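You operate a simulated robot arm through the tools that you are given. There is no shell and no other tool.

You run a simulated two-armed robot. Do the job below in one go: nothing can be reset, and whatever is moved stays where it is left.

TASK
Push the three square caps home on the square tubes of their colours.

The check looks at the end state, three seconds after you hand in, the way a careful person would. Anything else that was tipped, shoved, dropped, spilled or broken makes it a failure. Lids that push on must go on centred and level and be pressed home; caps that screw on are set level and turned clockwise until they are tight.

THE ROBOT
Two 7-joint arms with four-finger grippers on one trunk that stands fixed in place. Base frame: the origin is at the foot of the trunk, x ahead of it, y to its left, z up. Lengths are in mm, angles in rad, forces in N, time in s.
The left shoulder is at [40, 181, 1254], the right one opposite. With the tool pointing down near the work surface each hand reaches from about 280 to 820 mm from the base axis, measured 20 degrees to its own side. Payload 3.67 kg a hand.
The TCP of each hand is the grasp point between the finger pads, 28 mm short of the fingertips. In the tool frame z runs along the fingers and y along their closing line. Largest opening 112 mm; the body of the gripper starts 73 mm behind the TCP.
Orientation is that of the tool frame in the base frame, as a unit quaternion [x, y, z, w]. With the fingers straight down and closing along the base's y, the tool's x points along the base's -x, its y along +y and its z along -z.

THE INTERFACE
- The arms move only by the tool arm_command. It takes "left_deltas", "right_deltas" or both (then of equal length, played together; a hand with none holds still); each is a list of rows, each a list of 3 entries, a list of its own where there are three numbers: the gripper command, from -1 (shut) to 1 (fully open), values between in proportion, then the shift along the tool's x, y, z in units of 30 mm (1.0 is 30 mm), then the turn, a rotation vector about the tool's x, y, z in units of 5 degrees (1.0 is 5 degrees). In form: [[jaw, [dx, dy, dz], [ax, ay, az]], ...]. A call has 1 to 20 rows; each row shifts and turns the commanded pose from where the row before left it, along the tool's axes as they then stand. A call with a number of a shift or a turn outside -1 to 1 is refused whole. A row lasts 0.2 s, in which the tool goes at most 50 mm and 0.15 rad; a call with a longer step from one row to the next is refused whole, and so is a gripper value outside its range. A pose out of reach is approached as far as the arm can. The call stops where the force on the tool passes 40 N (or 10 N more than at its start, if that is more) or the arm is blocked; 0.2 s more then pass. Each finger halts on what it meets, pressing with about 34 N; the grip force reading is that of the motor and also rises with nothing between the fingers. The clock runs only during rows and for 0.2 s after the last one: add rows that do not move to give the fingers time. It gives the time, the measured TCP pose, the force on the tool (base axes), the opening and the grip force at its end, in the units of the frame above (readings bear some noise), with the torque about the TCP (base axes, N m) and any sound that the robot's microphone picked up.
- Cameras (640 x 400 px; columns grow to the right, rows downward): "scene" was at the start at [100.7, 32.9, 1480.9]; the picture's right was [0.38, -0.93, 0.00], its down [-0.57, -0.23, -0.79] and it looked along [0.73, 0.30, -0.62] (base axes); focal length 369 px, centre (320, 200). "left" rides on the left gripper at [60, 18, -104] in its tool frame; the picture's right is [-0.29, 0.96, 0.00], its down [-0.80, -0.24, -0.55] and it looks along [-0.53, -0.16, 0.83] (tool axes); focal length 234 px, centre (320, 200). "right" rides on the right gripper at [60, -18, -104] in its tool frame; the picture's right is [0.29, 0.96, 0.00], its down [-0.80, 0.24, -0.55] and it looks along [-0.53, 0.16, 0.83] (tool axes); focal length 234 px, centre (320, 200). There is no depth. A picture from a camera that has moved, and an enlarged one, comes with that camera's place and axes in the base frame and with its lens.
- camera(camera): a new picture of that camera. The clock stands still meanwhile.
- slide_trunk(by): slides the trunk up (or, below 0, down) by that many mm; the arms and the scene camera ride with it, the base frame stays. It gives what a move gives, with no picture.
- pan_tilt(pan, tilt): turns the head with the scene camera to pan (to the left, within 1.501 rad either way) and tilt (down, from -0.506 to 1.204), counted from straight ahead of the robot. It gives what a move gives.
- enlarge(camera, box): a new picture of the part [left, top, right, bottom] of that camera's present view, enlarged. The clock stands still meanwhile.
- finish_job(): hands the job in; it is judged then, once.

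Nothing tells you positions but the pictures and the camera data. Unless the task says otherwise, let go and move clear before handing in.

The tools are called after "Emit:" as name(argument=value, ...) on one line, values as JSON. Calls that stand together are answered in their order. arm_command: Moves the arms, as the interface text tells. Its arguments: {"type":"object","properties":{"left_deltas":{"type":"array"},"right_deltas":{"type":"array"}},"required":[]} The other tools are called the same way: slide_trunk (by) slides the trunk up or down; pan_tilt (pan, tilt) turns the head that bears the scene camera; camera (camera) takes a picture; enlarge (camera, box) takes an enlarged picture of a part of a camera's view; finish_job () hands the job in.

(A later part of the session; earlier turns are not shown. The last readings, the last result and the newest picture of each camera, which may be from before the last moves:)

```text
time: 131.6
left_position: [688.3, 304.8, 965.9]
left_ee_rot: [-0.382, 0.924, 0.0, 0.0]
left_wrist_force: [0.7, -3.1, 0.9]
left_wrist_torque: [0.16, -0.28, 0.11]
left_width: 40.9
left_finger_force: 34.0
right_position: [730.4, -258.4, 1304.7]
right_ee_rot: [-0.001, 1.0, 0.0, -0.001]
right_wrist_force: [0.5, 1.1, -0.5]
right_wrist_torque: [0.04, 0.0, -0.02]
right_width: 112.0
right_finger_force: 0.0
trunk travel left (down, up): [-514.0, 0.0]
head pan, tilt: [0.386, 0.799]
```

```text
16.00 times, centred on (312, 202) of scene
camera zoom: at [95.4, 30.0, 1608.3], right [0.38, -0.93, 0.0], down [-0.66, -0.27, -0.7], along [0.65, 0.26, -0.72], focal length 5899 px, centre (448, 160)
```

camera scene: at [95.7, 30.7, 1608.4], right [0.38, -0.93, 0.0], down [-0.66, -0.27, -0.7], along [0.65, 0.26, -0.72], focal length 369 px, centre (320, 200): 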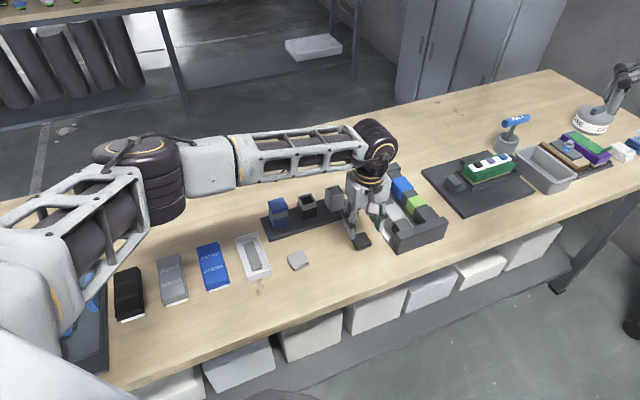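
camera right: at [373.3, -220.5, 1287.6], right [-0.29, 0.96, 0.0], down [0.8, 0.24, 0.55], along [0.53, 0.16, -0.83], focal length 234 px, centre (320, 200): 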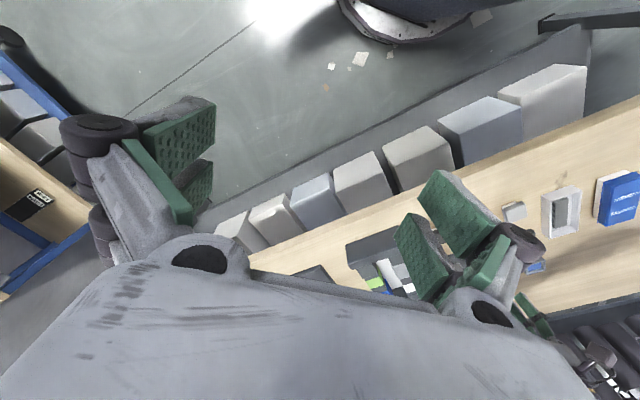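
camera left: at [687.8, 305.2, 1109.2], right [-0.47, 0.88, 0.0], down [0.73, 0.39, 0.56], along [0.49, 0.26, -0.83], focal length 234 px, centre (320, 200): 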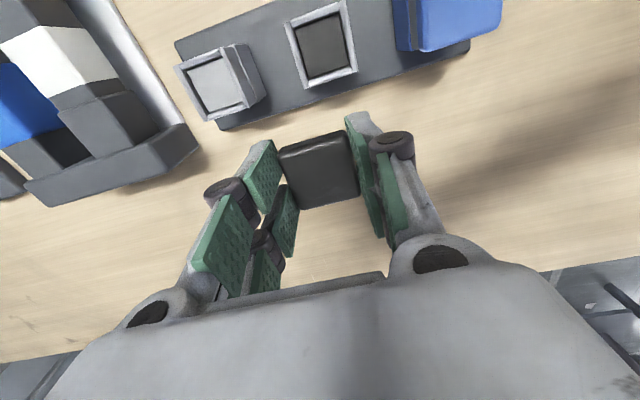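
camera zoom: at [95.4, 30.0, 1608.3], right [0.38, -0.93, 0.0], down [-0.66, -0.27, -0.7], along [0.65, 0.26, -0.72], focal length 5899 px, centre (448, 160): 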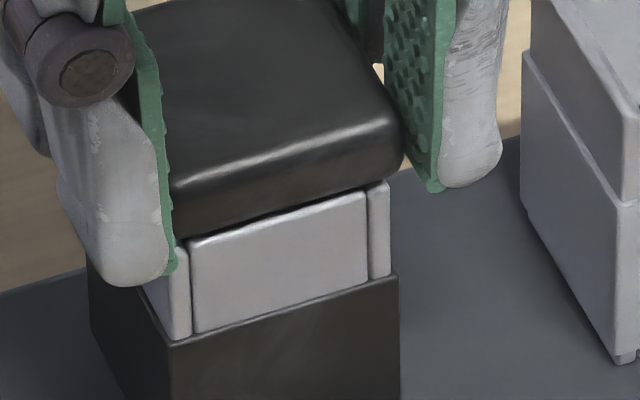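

Forces are almost zero now. Opening the fingers to see how the cap rests.

Emit:
arm_command(left_deltas=[[-0.2, [0, 0, 0], [0, 0, 0]], [-0.05, [0, 0, 0], [0, 0, 0]], [-0.05, [0, 0, 0], [0, 0, 0]], [-0.05, [0, 0, -0.3], [0, 0, 0]], [-0.05, [0, 0, -0.7], [0, 0, 0]], [-0.05, [0, 0, -0.7], [0, 0, 0]], [-0.05, [0, 0, 0], [0, 0, 0]]])

Emit:
enlarge(camera="scene", box=[260, 180, 356, 240])

Emit:
enlarge(camera="left", box=[240, 80, 400, 180])

```text
time: 133.2
left_position: [690.5, 307.6, 1018.4]
left_ee_rot: [-0.382, 0.924, -0.002, 0.001]
left_wrist_force: [-0.4, -0.1, 0.0]
left_wrist_torque: [-0.02, -0.01, 0.01]
left_width: 53.3
left_finger_force: 0.0
right_position: [731.8, -257.6, 1304.5]
right_ee_rot: [-0.001, 1.0, 0.0, 0.0]
right_wrist_force: [1.5, 0.2, -0.3]
right_wrist_torque: [-0.01, -0.01, 0.02]
right_width: 112.1
right_finger_force: 0.2
trunk travel left (down, up): [-514.0, 0.0]
head pan, tilt: [0.386, 0.799]
```

```text
6.67 times, centred on (308, 210) of scene
camera zoom: at [96.1, 30.8, 1608.3], right [0.38, -0.93, 0.0], down [-0.66, -0.27, -0.7], along [0.65, 0.26, -0.72], focal length 2458 px, centre (400, 133)
```

zoom: 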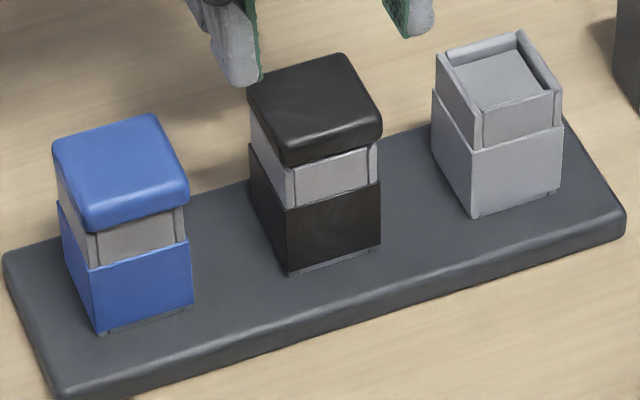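

```text
4.00 times, centred on (320, 130) of left
camera zoom: at [634.9, 278.5, 1121.1], right [-0.47, 0.88, 0.0], down [0.73, 0.39, 0.55], along [0.49, 0.26, -0.83], focal length 937 px, centre (320, 480)
```

zoom: 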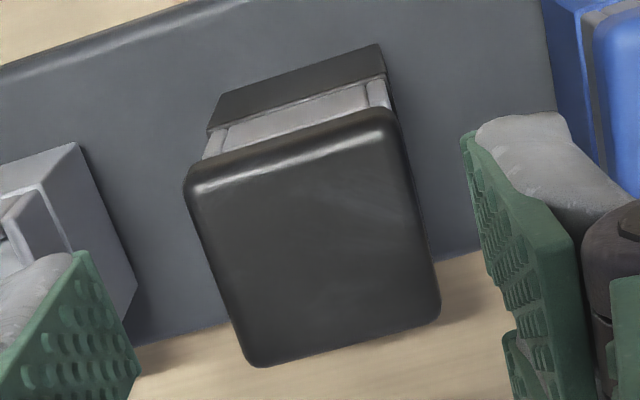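

Both caps sit on their tubes. I'll zoom on each to compare how they are seated and centred.

Emit:
enlarge(camera="scene", box=[294, 185, 326, 225])

Emit:
enlarge(camera="scene", box=[264, 194, 296, 234])

```text
10.00 times, centred on (310, 205) of scene
camera zoom: at [96.1, 30.8, 1608.3], right [0.38, -0.93, 0.0], down [-0.66, -0.27, -0.7], along [0.65, 0.26, -0.72], focal length 3687 px, centre (420, 150)
```

zoom: 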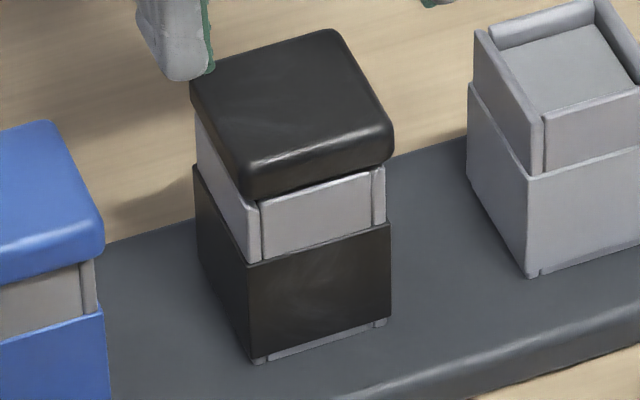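

```text
10.00 times, centred on (280, 214) of scene
camera zoom: at [96.1, 30.8, 1608.3], right [0.38, -0.93, 0.0], down [-0.66, -0.27, -0.7], along [0.65, 0.26, -0.72], focal length 3687 px, centre (720, 60)
```

zoom: 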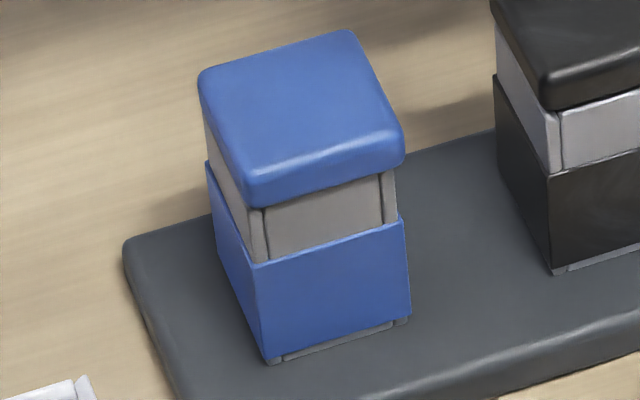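

The black cap looks slightly higher or further back than the blue one. I'll view the blue cap from the same relative hand position for a direct comparison.

Emit:
arm_command(left_deltas=[[-0.05, [0, 0.852, 0], [0, 0, 0]], [-0.05, [0, 0.852, 0], [0, 0, 0]], [-0.05, [0, 0.852, 0], [0, 0, 0]], [-0.05, [0, 0, 0], [0, 0, 0]], [-0.05, [0, 0, 0], [0, 0, 0]]])

Emit:
enlarge(camera="left", box=[240, 80, 400, 180])

```text
time: 134.4
left_position: [636.9, 363.7, 1018.2]
left_ee_rot: [-0.382, 0.924, -0.001, 0.001]
left_wrist_force: [-0.1, -1.0, -0.6]
left_wrist_torque: [0.0, 0.04, 0.01]
left_width: 53.2
left_finger_force: 0.1
right_position: [731.3, -257.7, 1305.1]
right_ee_rot: [-0.001, 1.0, 0.0, 0.0]
right_wrist_force: [-0.1, 0.6, 0.0]
right_wrist_torque: [0.0, 0.0, 0.01]
right_width: 111.9
right_finger_force: 0.2
trunk travel left (down, up): [-514.0, 0.0]
head pan, tilt: [0.386, 0.799]
```

```text
4.00 times, centred on (320, 130) of left
camera zoom: at [581.0, 333.3, 1121.5], right [-0.47, 0.88, 0.0], down [0.73, 0.39, 0.56], along [0.49, 0.26, -0.83], focal length 937 px, centre (320, 480)
```

zoom: 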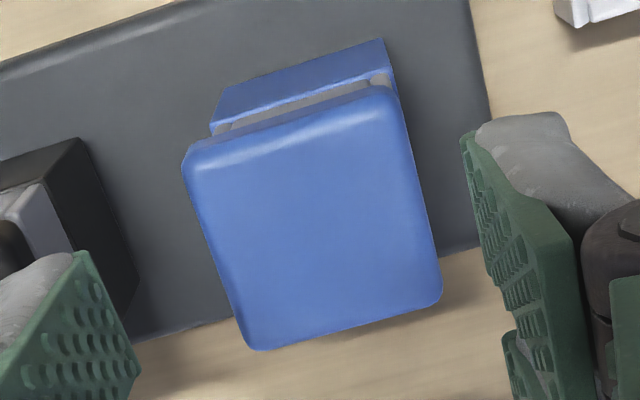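

The two caps differ by about 2 mm front to back within their clearance, and the black one may sit about 0.7 mm high. I'll press each from above with closed fingertips, so they seat freely; first the blue one.

Emit:
arm_command(left_deltas=[[-1, [0, 0, 0], [0, 0, 0]], [-1, [0, 0, 0], [0, 0, 0]], [-1, [0, 0, 0.5], [0, 0, 0]], [-1, [0, 0, 0.5], [0, 0, 0]], [-1, [0, 0, 0.15], [0, 0, 0]], [-1, [0, 0, 0], [0, 0, 0]]])

Emit:
enlarge(camera="scene", box=[248, 170, 312, 230])

```text
time: 135.8
left_position: [636.8, 362.5, 982.8]
left_ee_rot: [-0.383, 0.924, -0.002, 0.0]
left_wrist_force: [-0.8, 0.2, 0.0]
left_wrist_torque: [0.01, -0.03, 0.03]
left_width: 0.1
left_finger_force: 33.9
right_position: [729.9, -257.5, 1304.2]
right_ee_rot: [0.0, 1.0, 0.0, 0.001]
right_wrist_force: [0.6, -0.6, -0.6]
right_wrist_torque: [0.02, -0.02, -0.02]
right_width: 111.9
right_finger_force: 0.0
trunk travel left (down, up): [-514.0, 0.0]
head pan, tilt: [0.386, 0.799]
```

```text
6.67 times, centred on (280, 200) of scene
camera zoom: at [95.5, 30.8, 1608.4], right [0.38, -0.93, 0.0], down [-0.66, -0.27, -0.7], along [0.65, 0.26, -0.72], focal length 2458 px, centre (587, 200)
```

zoom: 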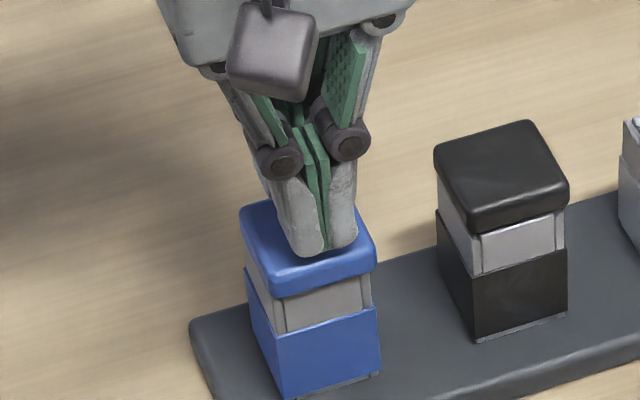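

The closed fingertips are above the middle of the blue cap. Pressing down gently until firm.

Emit:
arm_command(left_deltas=[[-1, [0, 0, 0.08], [0, 0, 0]], [-1, [0, 0, 0.05], [0, 0, 0]], [-1, [0, 0, 0.04], [0, 0, 0]], [-1, [0, 0, 0.04], [0, 0, 0]], [-1, [0, 0, 0], [0, 0, 0]]])

```text
time: 137.0
left_position: [635.3, 362.0, 975.7]
left_ee_rot: [-0.383, 0.924, -0.002, 0.001]
left_wrist_force: [0.3, -0.4, 0.1]
left_wrist_torque: [0.01, -0.02, -0.01]
left_width: 0.3
left_finger_force: 34.2
right_position: [731.0, -256.9, 1304.1]
right_ee_rot: [-0.001, 1.0, 0.0, 0.0]
right_wrist_force: [-0.3, -0.4, 0.2]
right_wrist_torque: [0.01, 0.0, -0.01]
right_width: 112.0
right_finger_force: 0.1
trunk travel left (down, up): [-514.0, 0.0]
head pan, tilt: [0.386, 0.799]
```

No contact yet; continuing down in small steps.

Emit:
arm_command(left_deltas=[[-1, [0, 0, 0.04], [0, 0, 0]], [-1, [0, 0, 0.04], [0, 0, 0]], [-1, [0, 0, 0.04], [0, 0, 0]], [-1, [0, 0, 0], [0, 0, 0]]])

```text
time: 138.0
left_position: [636.3, 363.2, 975.4]
left_ee_rot: [-0.382, 0.924, -0.002, 0.002]
left_wrist_force: [-1.2, 2.3, 11.8]
left_wrist_torque: [0.06, 0.05, 0.0]
left_width: 5.8
left_finger_force: 34.3
right_position: [730.1, -257.7, 1305.4]
right_ee_rot: [-0.001, 1.0, 0.0, 0.001]
right_wrist_force: [0.9, 0.3, -0.2]
right_wrist_torque: [0.02, 0.03, 0.02]
right_width: 112.0
right_finger_force: 0.0
trunk travel left (down, up): [-514.0, 0.0]
head pan, tilt: [0.386, 0.799]
```

Contact at 12 N. Pressing on to about 30 N.

Emit:
arm_command(left_deltas=[[-1, [0, 0, 0.04], [0, 0, 0]], [-1, [0, 0, 0.04], [0, 0, 0]], [-1, [0, 0, 0], [0, 0, 0]]])

Emit:
enlarge(camera="scene", box=[248, 170, 312, 230])

```text
time: 138.8
left_position: [636.8, 362.4, 975.4]
left_ee_rot: [-0.383, 0.924, -0.004, 0.004]
left_wrist_force: [0.0, 5.1, 26.9]
left_wrist_torque: [0.05, 0.02, -0.02]
left_width: 6.1
left_finger_force: 33.8
right_position: [728.5, -258.8, 1306.3]
right_ee_rot: [-0.001, 1.0, 0.001, 0.001]
right_wrist_force: [0.1, 0.8, 0.5]
right_wrist_torque: [0.0, -0.01, 0.01]
right_width: 111.9
right_finger_force: 0.0
trunk travel left (down, up): [-514.0, 0.0]
head pan, tilt: [0.386, 0.799]
```

```text
6.67 times, centred on (280, 200) of scene
camera zoom: at [92.7, 29.8, 1608.7], right [0.38, -0.93, 0.0], down [-0.66, -0.27, -0.7], along [0.65, 0.26, -0.72], focal length 2458 px, centre (587, 200)
```

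zoom: 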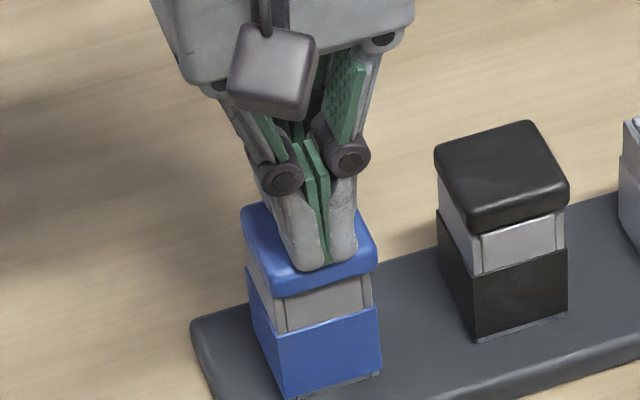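

The blue cap does not move at 27 N, so it is fully home. Now the same check on the black cap.

Emit:
arm_command(left_deltas=[[-1, [0, 0, -0.3], [0, 0, 0]], [-1, [0, 0, -0.5], [0, 0, 0]], [-1, [0, 0, -0.5], [0, 0, 0]], [-1, [0, -0.852, 0], [0, 0, 0]], [-1, [0, -0.852, 0], [0, 0, 0]], [-1, [0, -0.852, 0], [0, 0, 0]], [-1, [0, 0, 0], [0, 0, 0]], [-1, [0, 0, 0.5], [0, 0, 0]], [-1, [0, 0, 0.4], [0, 0, 0]], [-1, [0, 0, 0], [0, 0, 0]]])

Emit:
enlarge(camera="scene", box=[280, 160, 344, 220])

```text
time: 141.0
left_position: [688.1, 307.2, 983.1]
left_ee_rot: [-0.382, 0.924, -0.004, 0.001]
left_wrist_force: [0.3, -0.1, -0.4]
left_wrist_torque: [0.02, 0.01, -0.01]
left_width: 0.0
left_finger_force: 33.9
right_position: [732.2, -256.8, 1304.2]
right_ee_rot: [0.0, 1.0, -0.001, 0.0]
right_wrist_force: [0.4, -0.8, -0.2]
right_wrist_torque: [-0.03, 0.0, 0.0]
right_width: 112.0
right_finger_force: 0.0
trunk travel left (down, up): [-514.0, 0.0]
head pan, tilt: [0.386, 0.799]
```

```text
6.67 times, centred on (312, 190) of scene
camera zoom: at [95.5, 30.9, 1608.4], right [0.38, -0.93, 0.0], down [-0.66, -0.27, -0.7], along [0.65, 0.26, -0.72], focal length 2458 px, centre (373, 267)
```

zoom: 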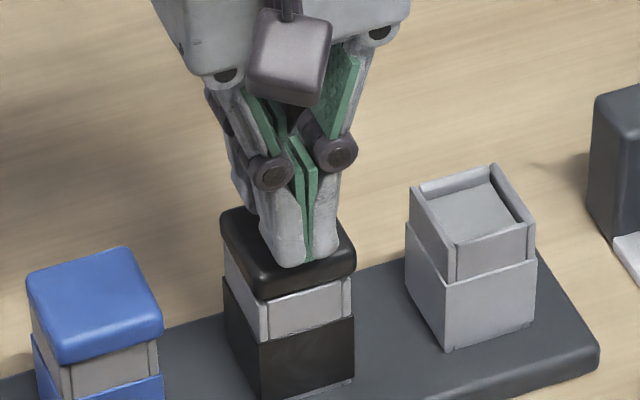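

Fingertips are above the black cap's middle. Pressing down in steps.

Emit:
arm_command(left_deltas=[[-1, [0, 0, 0.08], [0, 0, 0]], [-1, [0, 0, 0.05], [0, 0, 0]], [-1, [0, 0, 0.04], [0, 0, 0]], [-1, [0, 0, 0.04], [0, 0, 0]], [-1, [0, 0, 0], [0, 0, 0]]])

Emit:
arm_command(left_deltas=[[-1, [0, 0, 0.04], [0, 0, 0]], [-1, [0, 0, 0.04], [0, 0, 0]], [-1, [0, 0, 0.04], [0, 0, 0]], [-1, [0, 0, 0], [0, 0, 0]]])

```text
time: 142.2
left_position: [691.1, 308.2, 976.3]
left_ee_rot: [-0.382, 0.924, -0.002, 0.001]
left_wrist_force: [0.0, 0.0, 0.0]
left_wrist_torque: [0.02, -0.02, -0.01]
left_width: 0.0
left_finger_force: 34.0
right_position: [730.6, -257.8, 1304.7]
right_ee_rot: [-0.001, 1.0, 0.0, 0.0]
right_wrist_force: [-0.1, -0.4, -0.2]
right_wrist_torque: [0.04, 0.01, 0.04]
right_width: 111.9
right_finger_force: 0.0
trunk travel left (down, up): [-514.0, 0.0]
head pan, tilt: [0.386, 0.799]
```

```text
time: 143.2
left_position: [690.2, 308.5, 973.7]
left_ee_rot: [-0.382, 0.924, -0.003, 0.002]
left_wrist_force: [-1.1, -1.9, 9.3]
left_wrist_torque: [0.0, 0.06, 0.02]
left_width: 6.3
left_finger_force: 34.3
right_position: [730.6, -258.7, 1306.1]
right_ee_rot: [-0.001, 1.0, 0.0, 0.001]
right_wrist_force: [-0.4, -0.5, -0.3]
right_wrist_torque: [-0.02, 0.0, 0.03]
right_width: 112.0
right_finger_force: 0.1
trunk travel left (down, up): [-514.0, 0.0]
head pan, tilt: [0.386, 0.799]
```

The black cap's top is at the same height as the blue one's, so it is home too. One firmer press, then I'll retreat upward.

Emit:
arm_command(left_deltas=[[-1, [0, 0, 0.04], [0, 0, 0]], [-1, [0, 0, 0.05], [0, 0, 0]], [-1, [0, 0, 0], [0, 0, 0]]])

Emit:
arm_command(left_deltas=[[-1, [0, 0, -0.3], [0, 0, 0]], [-1, [0, 0, -0.6], [0, 0, 0]], [-1, [0, 0, -0.6], [0, 0, 0]], [-0.05, [0, 0, 0], [0, 0, 0]], [-0.05, [0, 0, 0], [0, 0, 0]]])

Emit:
enlarge(camera="left", box=[240, 80, 400, 180])

Emit:
enlarge(camera="scene", box=[294, 185, 326, 225])

```text
time: 144.0
left_position: [690.0, 307.8, 975.7]
left_ee_rot: [-0.382, 0.924, -0.002, 0.004]
left_wrist_force: [6.5, 5.1, 30.7]
left_wrist_torque: [0.03, -0.15, -0.08]
left_width: 5.9
left_finger_force: 33.6
right_position: [727.8, -257.7, 1307.1]
right_ee_rot: [-0.001, 1.0, 0.002, 0.001]
right_wrist_force: [-0.3, 0.5, -0.4]
right_wrist_torque: [-0.01, -0.01, 0.0]
right_width: 112.0
right_finger_force: 0.1
trunk travel left (down, up): [-514.0, 0.0]
head pan, tilt: [0.386, 0.799]
```

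```text
time: 145.2
left_position: [690.5, 308.0, 1016.6]
left_ee_rot: [-0.382, 0.924, -0.002, 0.001]
left_wrist_force: [-0.9, -0.5, 0.0]
left_wrist_torque: [-0.01, -0.01, -0.03]
left_width: 53.1
left_finger_force: 0.1
right_position: [731.1, -256.7, 1305.4]
right_ee_rot: [-0.002, 1.0, 0.0, 0.0]
right_wrist_force: [0.5, 0.4, 0.4]
right_wrist_torque: [0.02, 0.03, -0.02]
right_width: 112.1
right_finger_force: 0.0
trunk travel left (down, up): [-514.0, 0.0]
head pan, tilt: [0.386, 0.799]
```

```text
4.00 times, centred on (320, 130) of left
camera zoom: at [635.5, 277.9, 1120.6], right [-0.47, 0.88, 0.0], down [0.73, 0.39, 0.56], along [0.49, 0.26, -0.83], focal length 937 px, centre (320, 480)
```

zoom: 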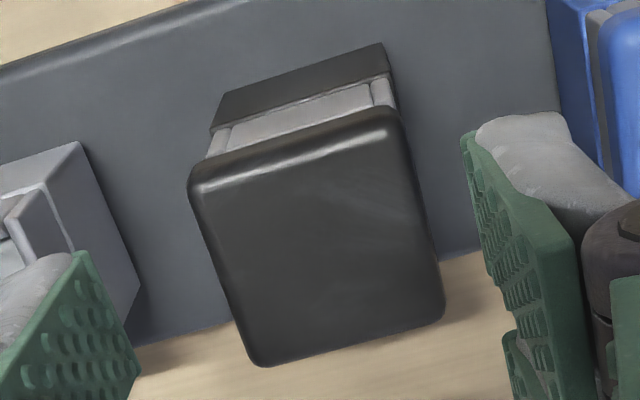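

```text
10.00 times, centred on (310, 205) of scene
camera zoom: at [95.6, 30.8, 1608.4], right [0.38, -0.93, 0.0], down [-0.66, -0.27, -0.7], along [0.65, 0.26, -0.72], focal length 3687 px, centre (420, 150)
```

zoom: 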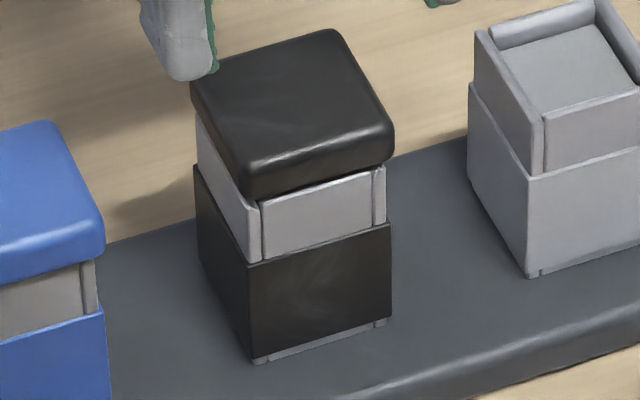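

Both caps are home, but comparing overhangs the black one sits about 2.5 mm too far back, while the blue is centred. I'll regrip the black cap with better centring in the hand, lift it out carefully, and reinsert it properly.

Emit:
arm_command(left_deltas=[[-0.05, [-0.077, 0, 0], [0, 0, 0]], [-0.05, [0, 0, 0.6], [0, 0, 0]], [-0.05, [0, 0, 0.6], [0, 0, 0]], [-0.05, [0, 0, 0.45], [0, 0, 0]], [-0.05, [0, 0, 0], [0, 0, 0]], [-0.05, [0, 0, 0], [0, 0, 0]]])

Emit:
enlarge(camera="left", box=[240, 90, 400, 190])

Emit:
enlarge(camera="scene", box=[288, 180, 336, 220])

```text
time: 146.6
left_position: [692.8, 311.4, 966.2]
left_ee_rot: [-0.382, 0.924, -0.002, 0.0]
left_wrist_force: [-0.2, 0.4, 0.5]
left_wrist_torque: [-0.01, 0.01, -0.01]
left_width: 53.4
left_finger_force: 0.1
right_position: [732.0, -258.7, 1304.8]
right_ee_rot: [-0.001, 1.0, 0.0, 0.0]
right_wrist_force: [0.6, -0.6, -0.4]
right_wrist_torque: [-0.02, 0.0, 0.01]
right_width: 112.1
right_finger_force: 0.2
trunk travel left (down, up): [-514.0, 0.0]
head pan, tilt: [0.386, 0.799]
```

```text
4.00 times, centred on (320, 140) of left
camera zoom: at [638.3, 281.6, 1069.7], right [-0.47, 0.88, 0.0], down [0.73, 0.39, 0.56], along [0.49, 0.26, -0.83], focal length 937 px, centre (320, 440)
```

zoom: 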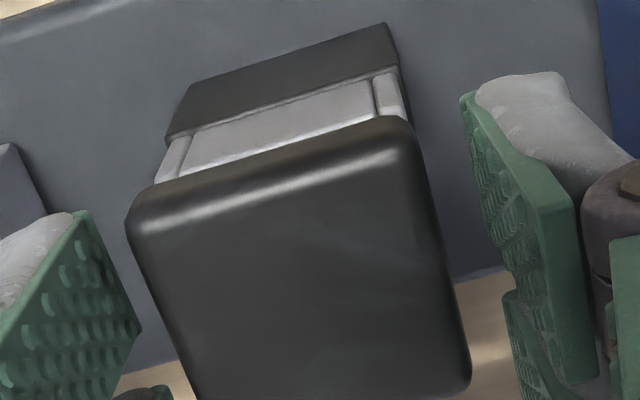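

```text
10.00 times, centred on (312, 200) of scene
camera zoom: at [95.7, 30.7, 1608.4], right [0.38, -0.93, 0.0], down [-0.66, -0.27, -0.7], along [0.65, 0.26, -0.72], focal length 3687 px, centre (400, 200)
```

zoom: 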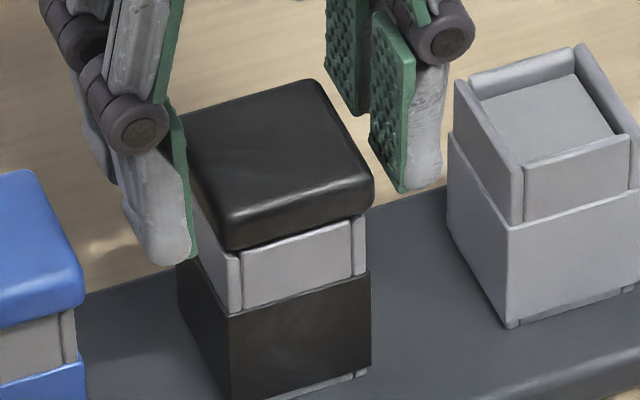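

The hand is about 3 mm too far back relative to the cap for a centred grip. Shifting +3.3 mm along tool x and checking.

Emit:
arm_command(left_deltas=[[-0.05, [0.11, 0, 0], [0, 0, 0]], [-0.05, [0, 0, 0], [0, 0, 0]], [-0.05, [0, 0, 0], [0, 0, 0]]])

Emit:
enlarge(camera="left", box=[240, 90, 400, 190])

```text
time: 147.4
left_position: [690.3, 309.1, 965.3]
left_ee_rot: [-0.381, 0.924, -0.001, 0.001]
left_wrist_force: [0.2, -0.3, 0.2]
left_wrist_torque: [0.03, 0.01, 0.01]
left_width: 53.2
left_finger_force: 0.0
right_position: [731.3, -257.2, 1304.9]
right_ee_rot: [-0.001, 1.0, -0.001, 0.0]
right_wrist_force: [0.8, -0.2, -0.7]
right_wrist_torque: [-0.01, 0.0, 0.01]
right_width: 111.9
right_finger_force: 0.1
trunk travel left (down, up): [-514.0, 0.0]
head pan, tilt: [0.386, 0.799]
```

```text
4.00 times, centred on (320, 140) of left
camera zoom: at [635.3, 278.5, 1068.8], right [-0.47, 0.88, 0.0], down [0.73, 0.39, 0.56], along [0.49, 0.26, -0.83], focal length 937 px, centre (320, 440)
```

zoom: 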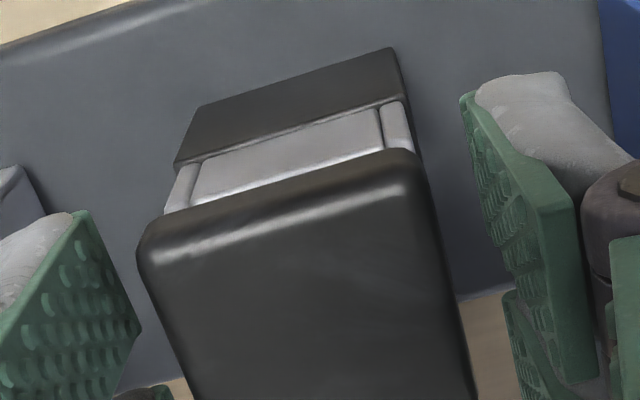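

Now the cap sits nearly where the blue one did in the hand. A 0.9 mm sideways correction, then grip and lift out gently in small steps.

Emit:
arm_command(left_deltas=[[-0.05, [0, -0.03, 0], [0, 0, 0]], [-0.15, [0, 0, 0], [0, 0, 0]], [-0.22, [0, 0, 0], [0, 0, 0]], [-1, [0, 0, 0], [0, 0, 0]], [-1, [0, 0, 0], [0, 0, 0]]])

Emit:
enlarge(camera="left", box=[272, 95, 368, 155])

```text
time: 148.6
left_position: [692.0, 306.7, 965.7]
left_ee_rot: [-0.382, 0.924, -0.001, 0.001]
left_wrist_force: [-1.5, 1.4, 0.1]
left_wrist_torque: [0.08, 0.05, -0.02]
left_width: 41.2
left_finger_force: 33.9
right_position: [731.0, -255.8, 1305.2]
right_ee_rot: [0.0, 1.0, 0.0, 0.0]
right_wrist_force: [0.3, -0.8, -0.2]
right_wrist_torque: [-0.04, 0.0, 0.0]
right_width: 111.8
right_finger_force: 0.2
trunk travel left (down, up): [-514.0, 0.0]
head pan, tilt: [0.386, 0.799]
```

```text
6.67 times, centred on (320, 125) of left
camera zoom: at [635.7, 277.9, 1068.9], right [-0.47, 0.88, 0.0], down [0.73, 0.39, 0.56], along [0.49, 0.26, -0.83], focal length 1561 px, centre (320, 700)
```

zoom: 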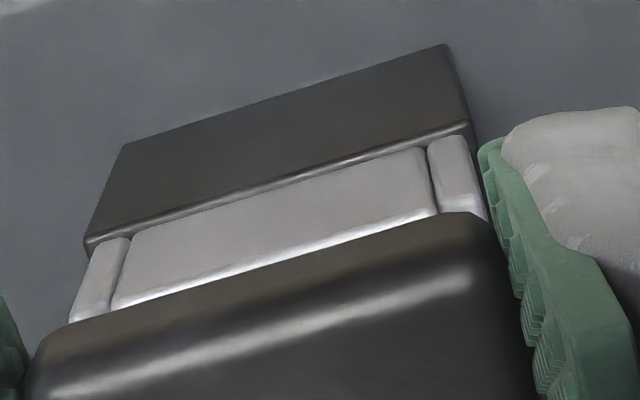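

With the cap in the same place in the hand as the blue was, the collar shows it needs to move 2.6 mm toward +x. I'll lift in small steps, checking that the tube stays put.

Emit:
arm_command(left_deltas=[[-1, [0, 0, -0.05], [0, 0, 0]], [-1, [0, 0, -0.05], [0, 0, 0]], [-1, [0, 0, 0], [0, 0, 0]]])

Emit:
enlarge(camera="scene", box=[288, 185, 336, 225])

```text
time: 149.4
left_position: [689.7, 305.8, 970.2]
left_ee_rot: [-0.382, 0.924, -0.003, 0.003]
left_wrist_force: [-1.1, 1.0, -1.0]
left_wrist_torque: [0.02, 0.01, 0.0]
left_width: 41.0
left_finger_force: 34.4
right_position: [730.1, -257.6, 1306.0]
right_ee_rot: [-0.001, 1.0, 0.0, 0.0]
right_wrist_force: [-0.1, -0.5, -1.0]
right_wrist_torque: [0.0, -0.03, 0.02]
right_width: 112.3
right_finger_force: 0.1
trunk travel left (down, up): [-514.0, 0.0]
head pan, tilt: [0.386, 0.799]
```

```text
10.00 times, centred on (312, 205) of scene
camera zoom: at [94.1, 30.4, 1608.5], right [0.38, -0.93, 0.0], down [-0.66, -0.27, -0.7], along [0.65, 0.26, -0.72], focal length 3687 px, centre (400, 150)
```

zoom: 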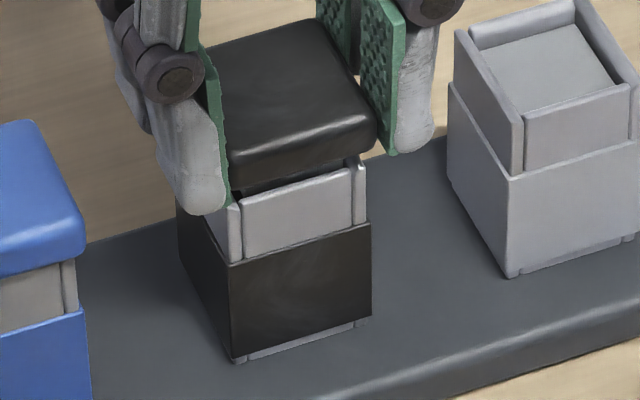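

It came up freely and the tube stayed put. Now shifting toward +x in two small steps while watching the force.

Emit:
arm_command(left_deltas=[[-1, [0.04, 0, 0], [0, 0, 0]], [-1, [0, 0, 0], [0, 0, 0]]])

Emit:
arm_command(left_deltas=[[-1, [0.04, 0, 0], [0, 0, 0]], [-1, [0, 0, 0], [0, 0, 0]], [-1, [0, 0, 0], [0, 0, 0]]])

Emit:
enlarge(camera="left", box=[272, 95, 368, 155])

Emit:
enlarge(camera="scene", box=[292, 190, 332, 215])

```text
time: 150.0
left_position: [690.2, 306.3, 970.2]
left_ee_rot: [-0.382, 0.924, -0.002, 0.001]
left_wrist_force: [-2.5, 1.7, 0.0]
left_wrist_torque: [0.07, 0.09, 0.03]
left_width: 41.0
left_finger_force: 34.5
right_position: [732.0, -256.2, 1304.3]
right_ee_rot: [0.0, 1.0, -0.001, 0.0]
right_wrist_force: [0.3, -0.8, -0.9]
right_wrist_torque: [0.03, 0.01, -0.05]
right_width: 111.9
right_finger_force: 0.1
trunk travel left (down, up): [-514.0, 0.0]
head pan, tilt: [0.386, 0.799]
```

```text
time: 150.8
left_position: [689.3, 306.0, 969.6]
left_ee_rot: [-0.382, 0.924, -0.002, 0.001]
left_wrist_force: [0.5, 4.3, -2.0]
left_wrist_torque: [0.14, 0.0, 0.07]
left_width: 41.1
left_finger_force: 33.8
right_position: [732.2, -257.1, 1304.4]
right_ee_rot: [-0.001, 1.0, -0.001, 0.0]
right_wrist_force: [0.6, -0.3, -0.5]
right_wrist_torque: [0.0, 0.0, 0.0]
right_width: 112.2
right_finger_force: 0.1
trunk travel left (down, up): [-514.0, 0.0]
head pan, tilt: [0.386, 0.799]
```

```text
6.67 times, centred on (320, 125) of left
camera zoom: at [633.7, 275.6, 1072.4], right [-0.47, 0.88, 0.0], down [0.73, 0.39, 0.56], along [0.49, 0.26, -0.83], focal length 1561 px, centre (320, 700)
```

zoom: 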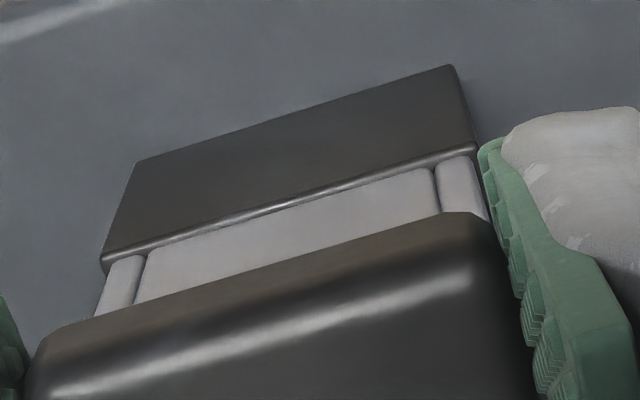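

```text
16.00 times, centred on (312, 202) of scene
camera zoom: at [96.1, 31.5, 1608.3], right [0.38, -0.93, 0.0], down [-0.66, -0.27, -0.7], along [0.65, 0.26, -0.72], focal length 5899 px, centre (448, 160)
```

zoom: 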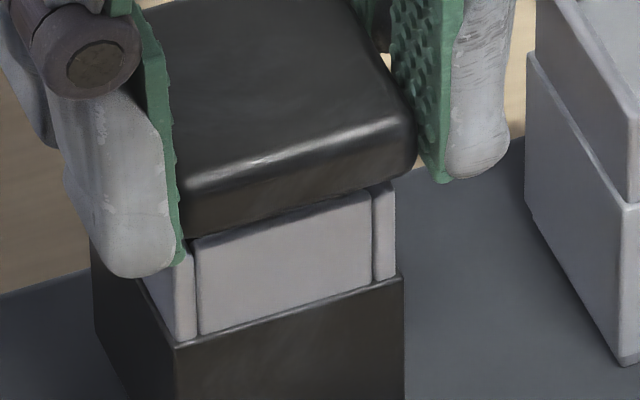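

The plug now touches the front wall lightly, so the middle lies about 1.5 mm back. I'll go there, correct slightly sideways, then press down again.

Emit:
arm_command(left_deltas=[[-1, [-0.05, 0.015, 0], [0, 0, 0]], [-1, [0, 0, 0], [0, 0, 0]], [-1, [0, 0, 0], [0, 0, 0]]])

Emit:
arm_command(left_deltas=[[-1, [0, 0, 0.05], [0, 0, 0]], [-1, [0, 0, 0.05], [0, 0, 0]], [-1, [0, 0, 0.03], [0, 0, 0]], [-1, [0, 0, 0], [0, 0, 0]]])

Emit:
enlarge(camera="left", box=[272, 95, 368, 155])

Emit:
enlarge(camera="scene", box=[292, 190, 332, 215])

```text
time: 151.6
left_position: [689.5, 305.9, 969.3]
left_ee_rot: [-0.382, 0.924, -0.002, 0.001]
left_wrist_force: [-0.1, 0.5, -0.7]
left_wrist_torque: [0.02, -0.03, -0.01]
left_width: 41.3
left_finger_force: 33.3
right_position: [731.5, -257.9, 1304.8]
right_ee_rot: [0.0, 1.0, 0.0, -0.001]
right_wrist_force: [0.1, -0.3, 0.3]
right_wrist_torque: [0.0, 0.01, -0.03]
right_width: 112.2
right_finger_force: 0.1
trunk travel left (down, up): [-514.0, 0.0]
head pan, tilt: [0.386, 0.799]
```

```text
time: 152.6
left_position: [689.3, 306.2, 965.1]
left_ee_rot: [-0.382, 0.924, -0.002, 0.002]
left_wrist_force: [0.3, 1.0, 6.2]
left_wrist_torque: [0.05, 0.19, -0.01]
left_width: 41.2
left_finger_force: 34.0
right_position: [730.8, -257.9, 1305.1]
right_ee_rot: [-0.001, 1.0, 0.001, 0.0]
right_wrist_force: [-0.5, 0.8, -0.8]
right_wrist_torque: [0.01, -0.01, 0.03]
right_width: 111.6
right_finger_force: 0.0
trunk travel left (down, up): [-514.0, 0.0]
head pan, tilt: [0.386, 0.799]
```

```text
6.67 times, centred on (320, 125) of left
camera zoom: at [633.9, 276.4, 1069.1], right [-0.47, 0.88, 0.0], down [0.73, 0.39, 0.56], along [0.49, 0.26, -0.83], focal length 1561 px, centre (320, 700)
```

zoom: 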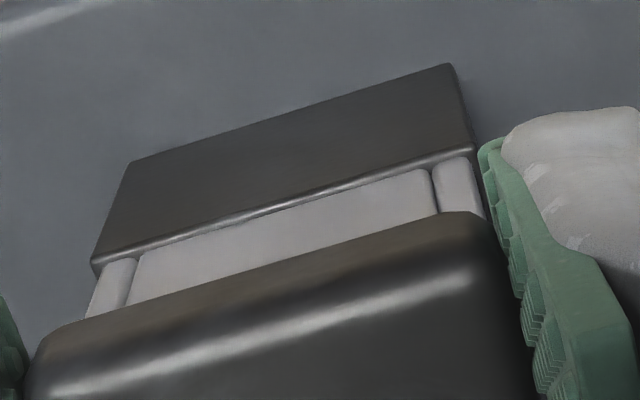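

```text
16.00 times, centred on (312, 202) of scene
camera zoom: at [95.0, 30.5, 1608.5], right [0.38, -0.93, 0.0], down [-0.66, -0.27, -0.7], along [0.65, 0.26, -0.72], focal length 5899 px, centre (448, 160)
```

zoom: 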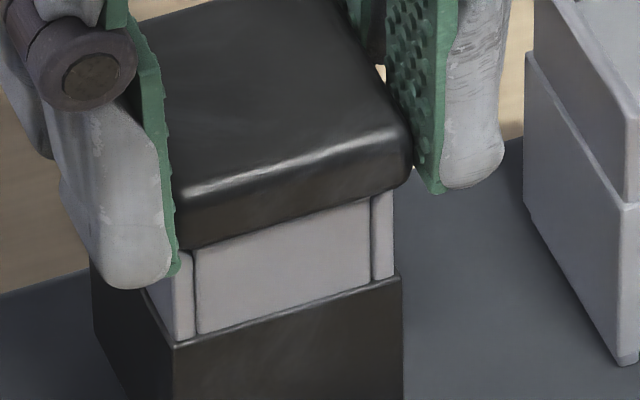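

Now the shell overlaps the slat evenly, like the blue one, with almost no side force. A firm press, then release.

Emit:
arm_command(left_deltas=[[-1, [0, 0, 0.03], [0, 0, 0]], [-1, [0, 0, 0.03], [0, 0, 0]], [-1, [0, 0, 0.03], [0, 0, 0]], [-1, [0, 0, 0], [0, 0, 0]]])

Emit:
arm_command(left_deltas=[[-1, [0, 0, -0.04], [0, 0, 0]], [-1, [0, 0, -0.04], [0, 0, 0]], [-1, [0, 0, 0], [0, 0, 0]], [-0.2, [0, 0, 0], [0, 0, 0]], [-0.05, [0, 0, 0], [0, 0, 0]], [-0.05, [0, 0, -0.3], [0, 0, 0]], [-0.05, [0, 0, -0.7], [0, 0, 0]], [-0.05, [0, 0, -0.7], [0, 0, 0]], [-0.05, [0, 0, 0], [0, 0, 0]]])

Emit:
enlarge(camera="left", box=[240, 80, 400, 180])

Emit:
enlarge(camera="scene", box=[260, 180, 356, 240])

```text
time: 153.6
left_position: [688.8, 306.3, 965.6]
left_ee_rot: [-0.383, 0.924, -0.003, 0.003]
left_wrist_force: [4.2, 4.0, 24.4]
left_wrist_torque: [-0.18, 0.23, -0.06]
left_width: 41.2
left_finger_force: 33.8
right_position: [729.7, -257.5, 1305.8]
right_ee_rot: [-0.001, 1.0, 0.0, 0.001]
right_wrist_force: [-0.1, 0.8, 0.3]
right_wrist_torque: [0.03, 0.01, -0.01]
right_width: 112.2
right_finger_force: 0.1
trunk travel left (down, up): [-514.0, 0.0]
head pan, tilt: [0.386, 0.799]
```

```text
time: 155.6
left_position: [689.3, 308.2, 1015.5]
left_ee_rot: [-0.382, 0.924, -0.001, 0.001]
left_wrist_force: [0.9, -0.2, -0.5]
left_wrist_torque: [-0.03, 0.01, 0.0]
left_width: 53.1
left_finger_force: 0.1
right_position: [731.8, -257.4, 1303.8]
right_ee_rot: [-0.001, 1.0, 0.001, 0.0]
right_wrist_force: [0.0, 0.5, 0.3]
right_wrist_torque: [-0.01, 0.01, -0.02]
right_width: 112.3
right_finger_force: 0.0
trunk travel left (down, up): [-514.0, 0.0]
head pan, tilt: [0.386, 0.799]
```

```text
4.00 times, centred on (320, 130) of left
camera zoom: at [634.2, 277.0, 1119.2], right [-0.47, 0.88, 0.0], down [0.73, 0.39, 0.56], along [0.49, 0.26, -0.83], focal length 937 px, centre (320, 480)
```

zoom: 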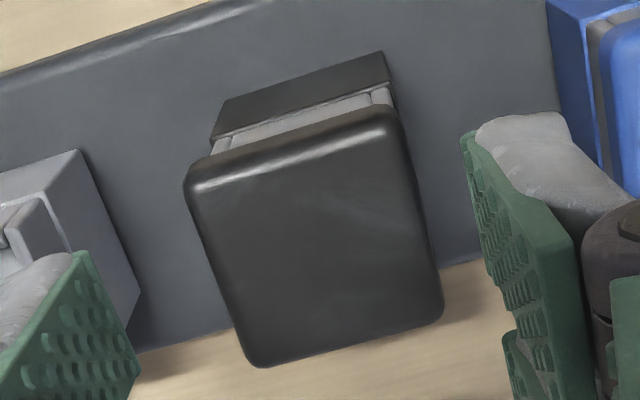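

```text
6.67 times, centred on (308, 210) of scene
camera zoom: at [96.1, 30.7, 1608.3], right [0.38, -0.93, 0.0], down [-0.66, -0.27, -0.7], along [0.65, 0.26, -0.72], focal length 2458 px, centre (400, 133)
```

zoom: 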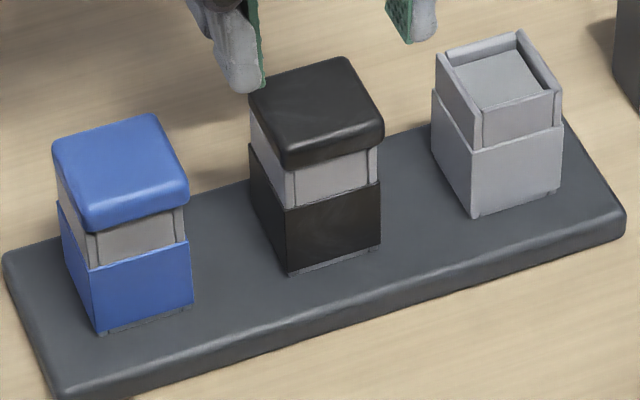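

Both caps now look evenly seated. Next, the grey cap near (543, 269); moving over it.

Emit:
arm_command(left_deltas=[[0.0, [0.729, 0.421, 0], [0, 0, 0]], [0.0, [0.729, 0.421, 0], [0, 0, 0]], [0.0, [0.729, 0.421, 0], [0, 0, 0]], [0.0, [0.729, 0.421, 0], [0, 0, 0]], [0.0, [0.729, 0.421, 0], [0, 0, 0]], [0.0, [0.729, 0.421, 0], [0, 0, 0]], [0.0, [0, 0, 0], [0, 0, -0.92]], [0.0, [0, 0, 0.9], [0, 0, 0]], [0.0, [0, 0, 0.9], [0, 0, 0]], [0.0, [0, 0, 0], [0, 0, 0]], [0.0, [0, 0, 0], [0, 0, 0]]])

Emit:
camera(camera="left")

Emit:
enlarge(camera="left", box=[256, 95, 384, 175])

Emit:
camera(camera="scene")

```text
time: 158.0
left_position: [543.4, 267.3, 960.7]
left_ee_rot: [-0.419, 0.908, -0.001, 0.001]
left_wrist_force: [0.1, -0.3, -0.7]
left_wrist_torque: [-0.01, -0.04, 0.0]
left_width: 55.8
left_finger_force: 0.0
right_position: [731.4, -257.1, 1304.7]
right_ee_rot: [0.0, 1.0, 0.001, 0.0]
right_wrist_force: [-0.4, -0.4, 0.6]
right_wrist_torque: [0.0, -0.02, 0.0]
right_width: 111.7
right_finger_force: 0.1
trunk travel left (down, up): [-514.0, 0.0]
head pan, tilt: [0.386, 0.799]
```

```text
taken
camera left: at [490.2, 232.9, 1063.3], right [-0.54, 0.84, 0.0], down [0.7, 0.45, 0.56], along [0.47, 0.3, -0.83], focal length 234 px, centre (320, 200)
```

left: 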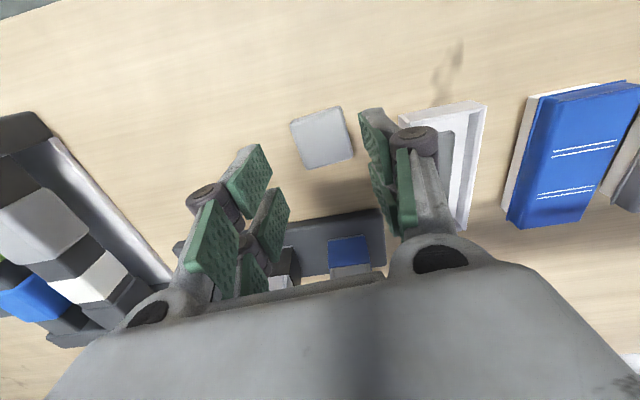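

```text
5.00 times, centred on (320, 135) of left
camera zoom: at [490.2, 232.9, 1063.3], right [-0.54, 0.84, 0.0], down [0.7, 0.45, 0.56], along [0.47, 0.3, -0.83], focal length 1171 px, centre (320, 525)
```

zoom: 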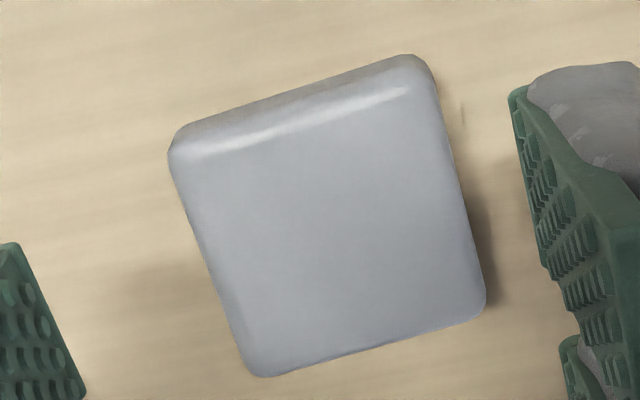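

```text
taken
camera scene: at [95.6, 30.8, 1608.4], right [0.38, -0.93, 0.0], down [-0.66, -0.27, -0.7], along [0.65, 0.26, -0.72], focal length 369 px, centre (320, 200)
```

scene: 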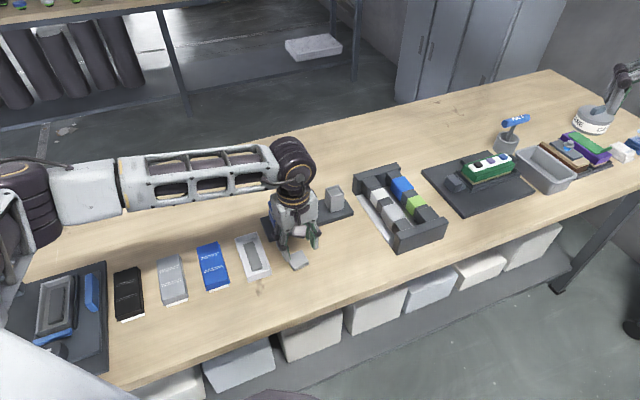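

The grey cap is placed almost exactly as the blue was. I'll use a slightly narrower opening to stay clear of the white tray, correct the offsets, and lower in two stages.

Emit:
arm_command(left_deltas=[[-0.08, [-0.04, 0.06, 0], [0, 0, 0]], [-0.08, [0, 0, 0.8], [0, 0, 0]], [-0.08, [0, 0, 0.8], [0, 0, 0]], [-0.08, [0, 0, 0], [0, 0, 0]]])

Emit:
enlarge(camera="scene", box=[248, 210, 344, 280])

Emit:
enlarge(camera="left", box=[200, 90, 440, 240])

```text
time: 159.0
left_position: [540.0, 268.2, 912.0]
left_ee_rot: [-0.419, 0.908, -0.002, 0.0]
left_wrist_force: [-0.6, 0.1, -0.3]
left_wrist_torque: [-0.02, 0.05, -0.01]
left_width: 51.4
left_finger_force: 0.1
right_position: [730.4, -256.7, 1303.5]
right_ee_rot: [-0.001, 1.0, 0.0, 0.0]
right_wrist_force: [-0.5, 0.6, -0.3]
right_wrist_torque: [0.02, -0.05, 0.0]
right_width: 112.1
right_finger_force: 0.1
trunk travel left (down, up): [-514.0, 0.0]
head pan, tilt: [0.386, 0.799]
```

```text
5.71 times, centred on (296, 245) of scene
camera zoom: at [95.3, 30.7, 1608.4], right [0.38, -0.93, 0.0], down [-0.66, -0.27, -0.7], along [0.65, 0.26, -0.72], focal length 2107 px, centre (457, -57)
```

zoom: 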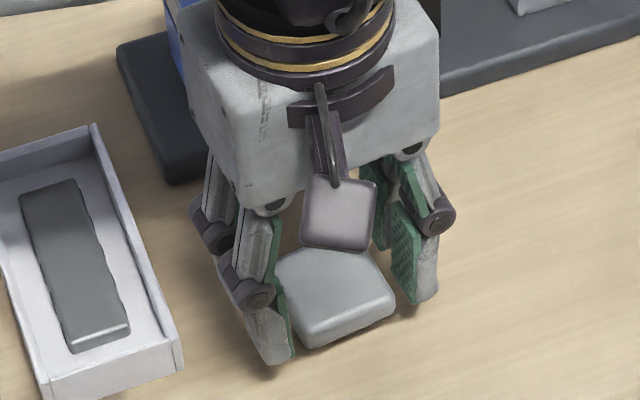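

```text
2.67 times, centred on (320, 165) of left
camera zoom: at [487.7, 234.7, 1015.5], right [-0.54, 0.84, 0.0], down [0.7, 0.45, 0.56], along [0.47, 0.3, -0.83], focal length 624 px, centre (320, 293)
```

zoom: 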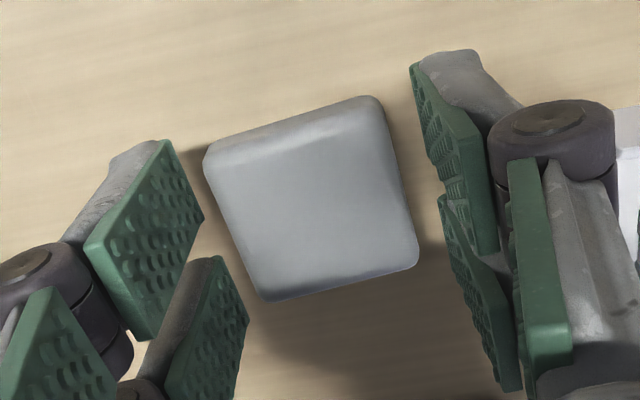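

The cap is balanced between the pads and the white tray is clear. Lowering the last 8.5 mm and gripping.

Emit:
arm_command(left_deltas=[[-0.08, [0, 0, 0.15], [0, 0, 0]], [-0.08, [0, 0, 0.135], [0, 0, 0]], [-0.08, [0, 0, 0], [0, 0, 0]], [-0.2, [0, 0, 0], [0, 0, 0]], [-0.35, [0, 0, 0], [0, 0, 0]], [-1, [0, 0, 0], [0, 0, 0]], [-1, [0, 0, 0], [0, 0, 0]]])

Emit:
enlarge(camera="left", box=[240, 110, 400, 220])

Emit:
enlarge(camera="scene", box=[248, 210, 344, 280])

```text
time: 160.6
left_position: [542.1, 269.7, 904.0]
left_ee_rot: [-0.419, 0.908, -0.002, 0.001]
left_wrist_force: [-0.6, -0.2, -0.3]
left_wrist_torque: [-0.03, 0.03, -0.01]
left_width: 41.0
left_finger_force: 34.1
right_position: [731.1, -256.0, 1304.3]
right_ee_rot: [-0.001, 1.0, 0.0, 0.001]
right_wrist_force: [-1.1, 0.9, 0.5]
right_wrist_torque: [0.03, 0.03, 0.0]
right_width: 112.0
right_finger_force: 0.1
trunk travel left (down, up): [-514.0, 0.0]
head pan, tilt: [0.386, 0.799]
```

```text
3.64 times, centred on (320, 165) of left
camera zoom: at [488.7, 235.3, 1007.2], right [-0.54, 0.84, 0.0], down [0.7, 0.45, 0.56], along [0.47, 0.3, -0.83], focal length 852 px, centre (320, 327)
```

zoom: 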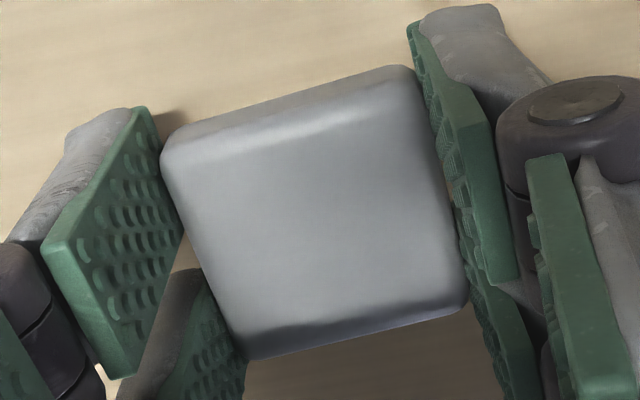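

```text
5.71 times, centred on (296, 245) of scene
camera zoom: at [95.7, 30.7, 1608.4], right [0.38, -0.93, 0.0], down [-0.66, -0.27, -0.7], along [0.65, 0.26, -0.72], focal length 2107 px, centre (457, -57)
```

zoom: 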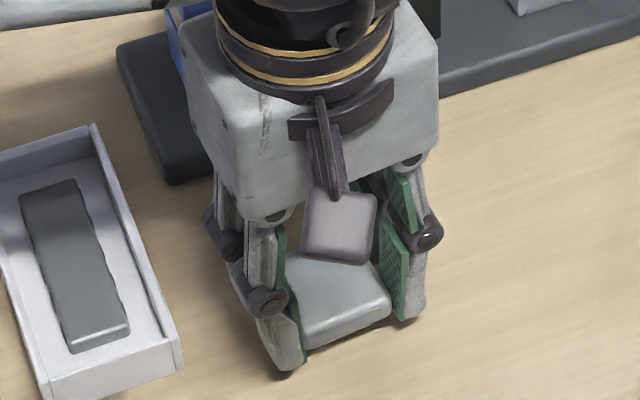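

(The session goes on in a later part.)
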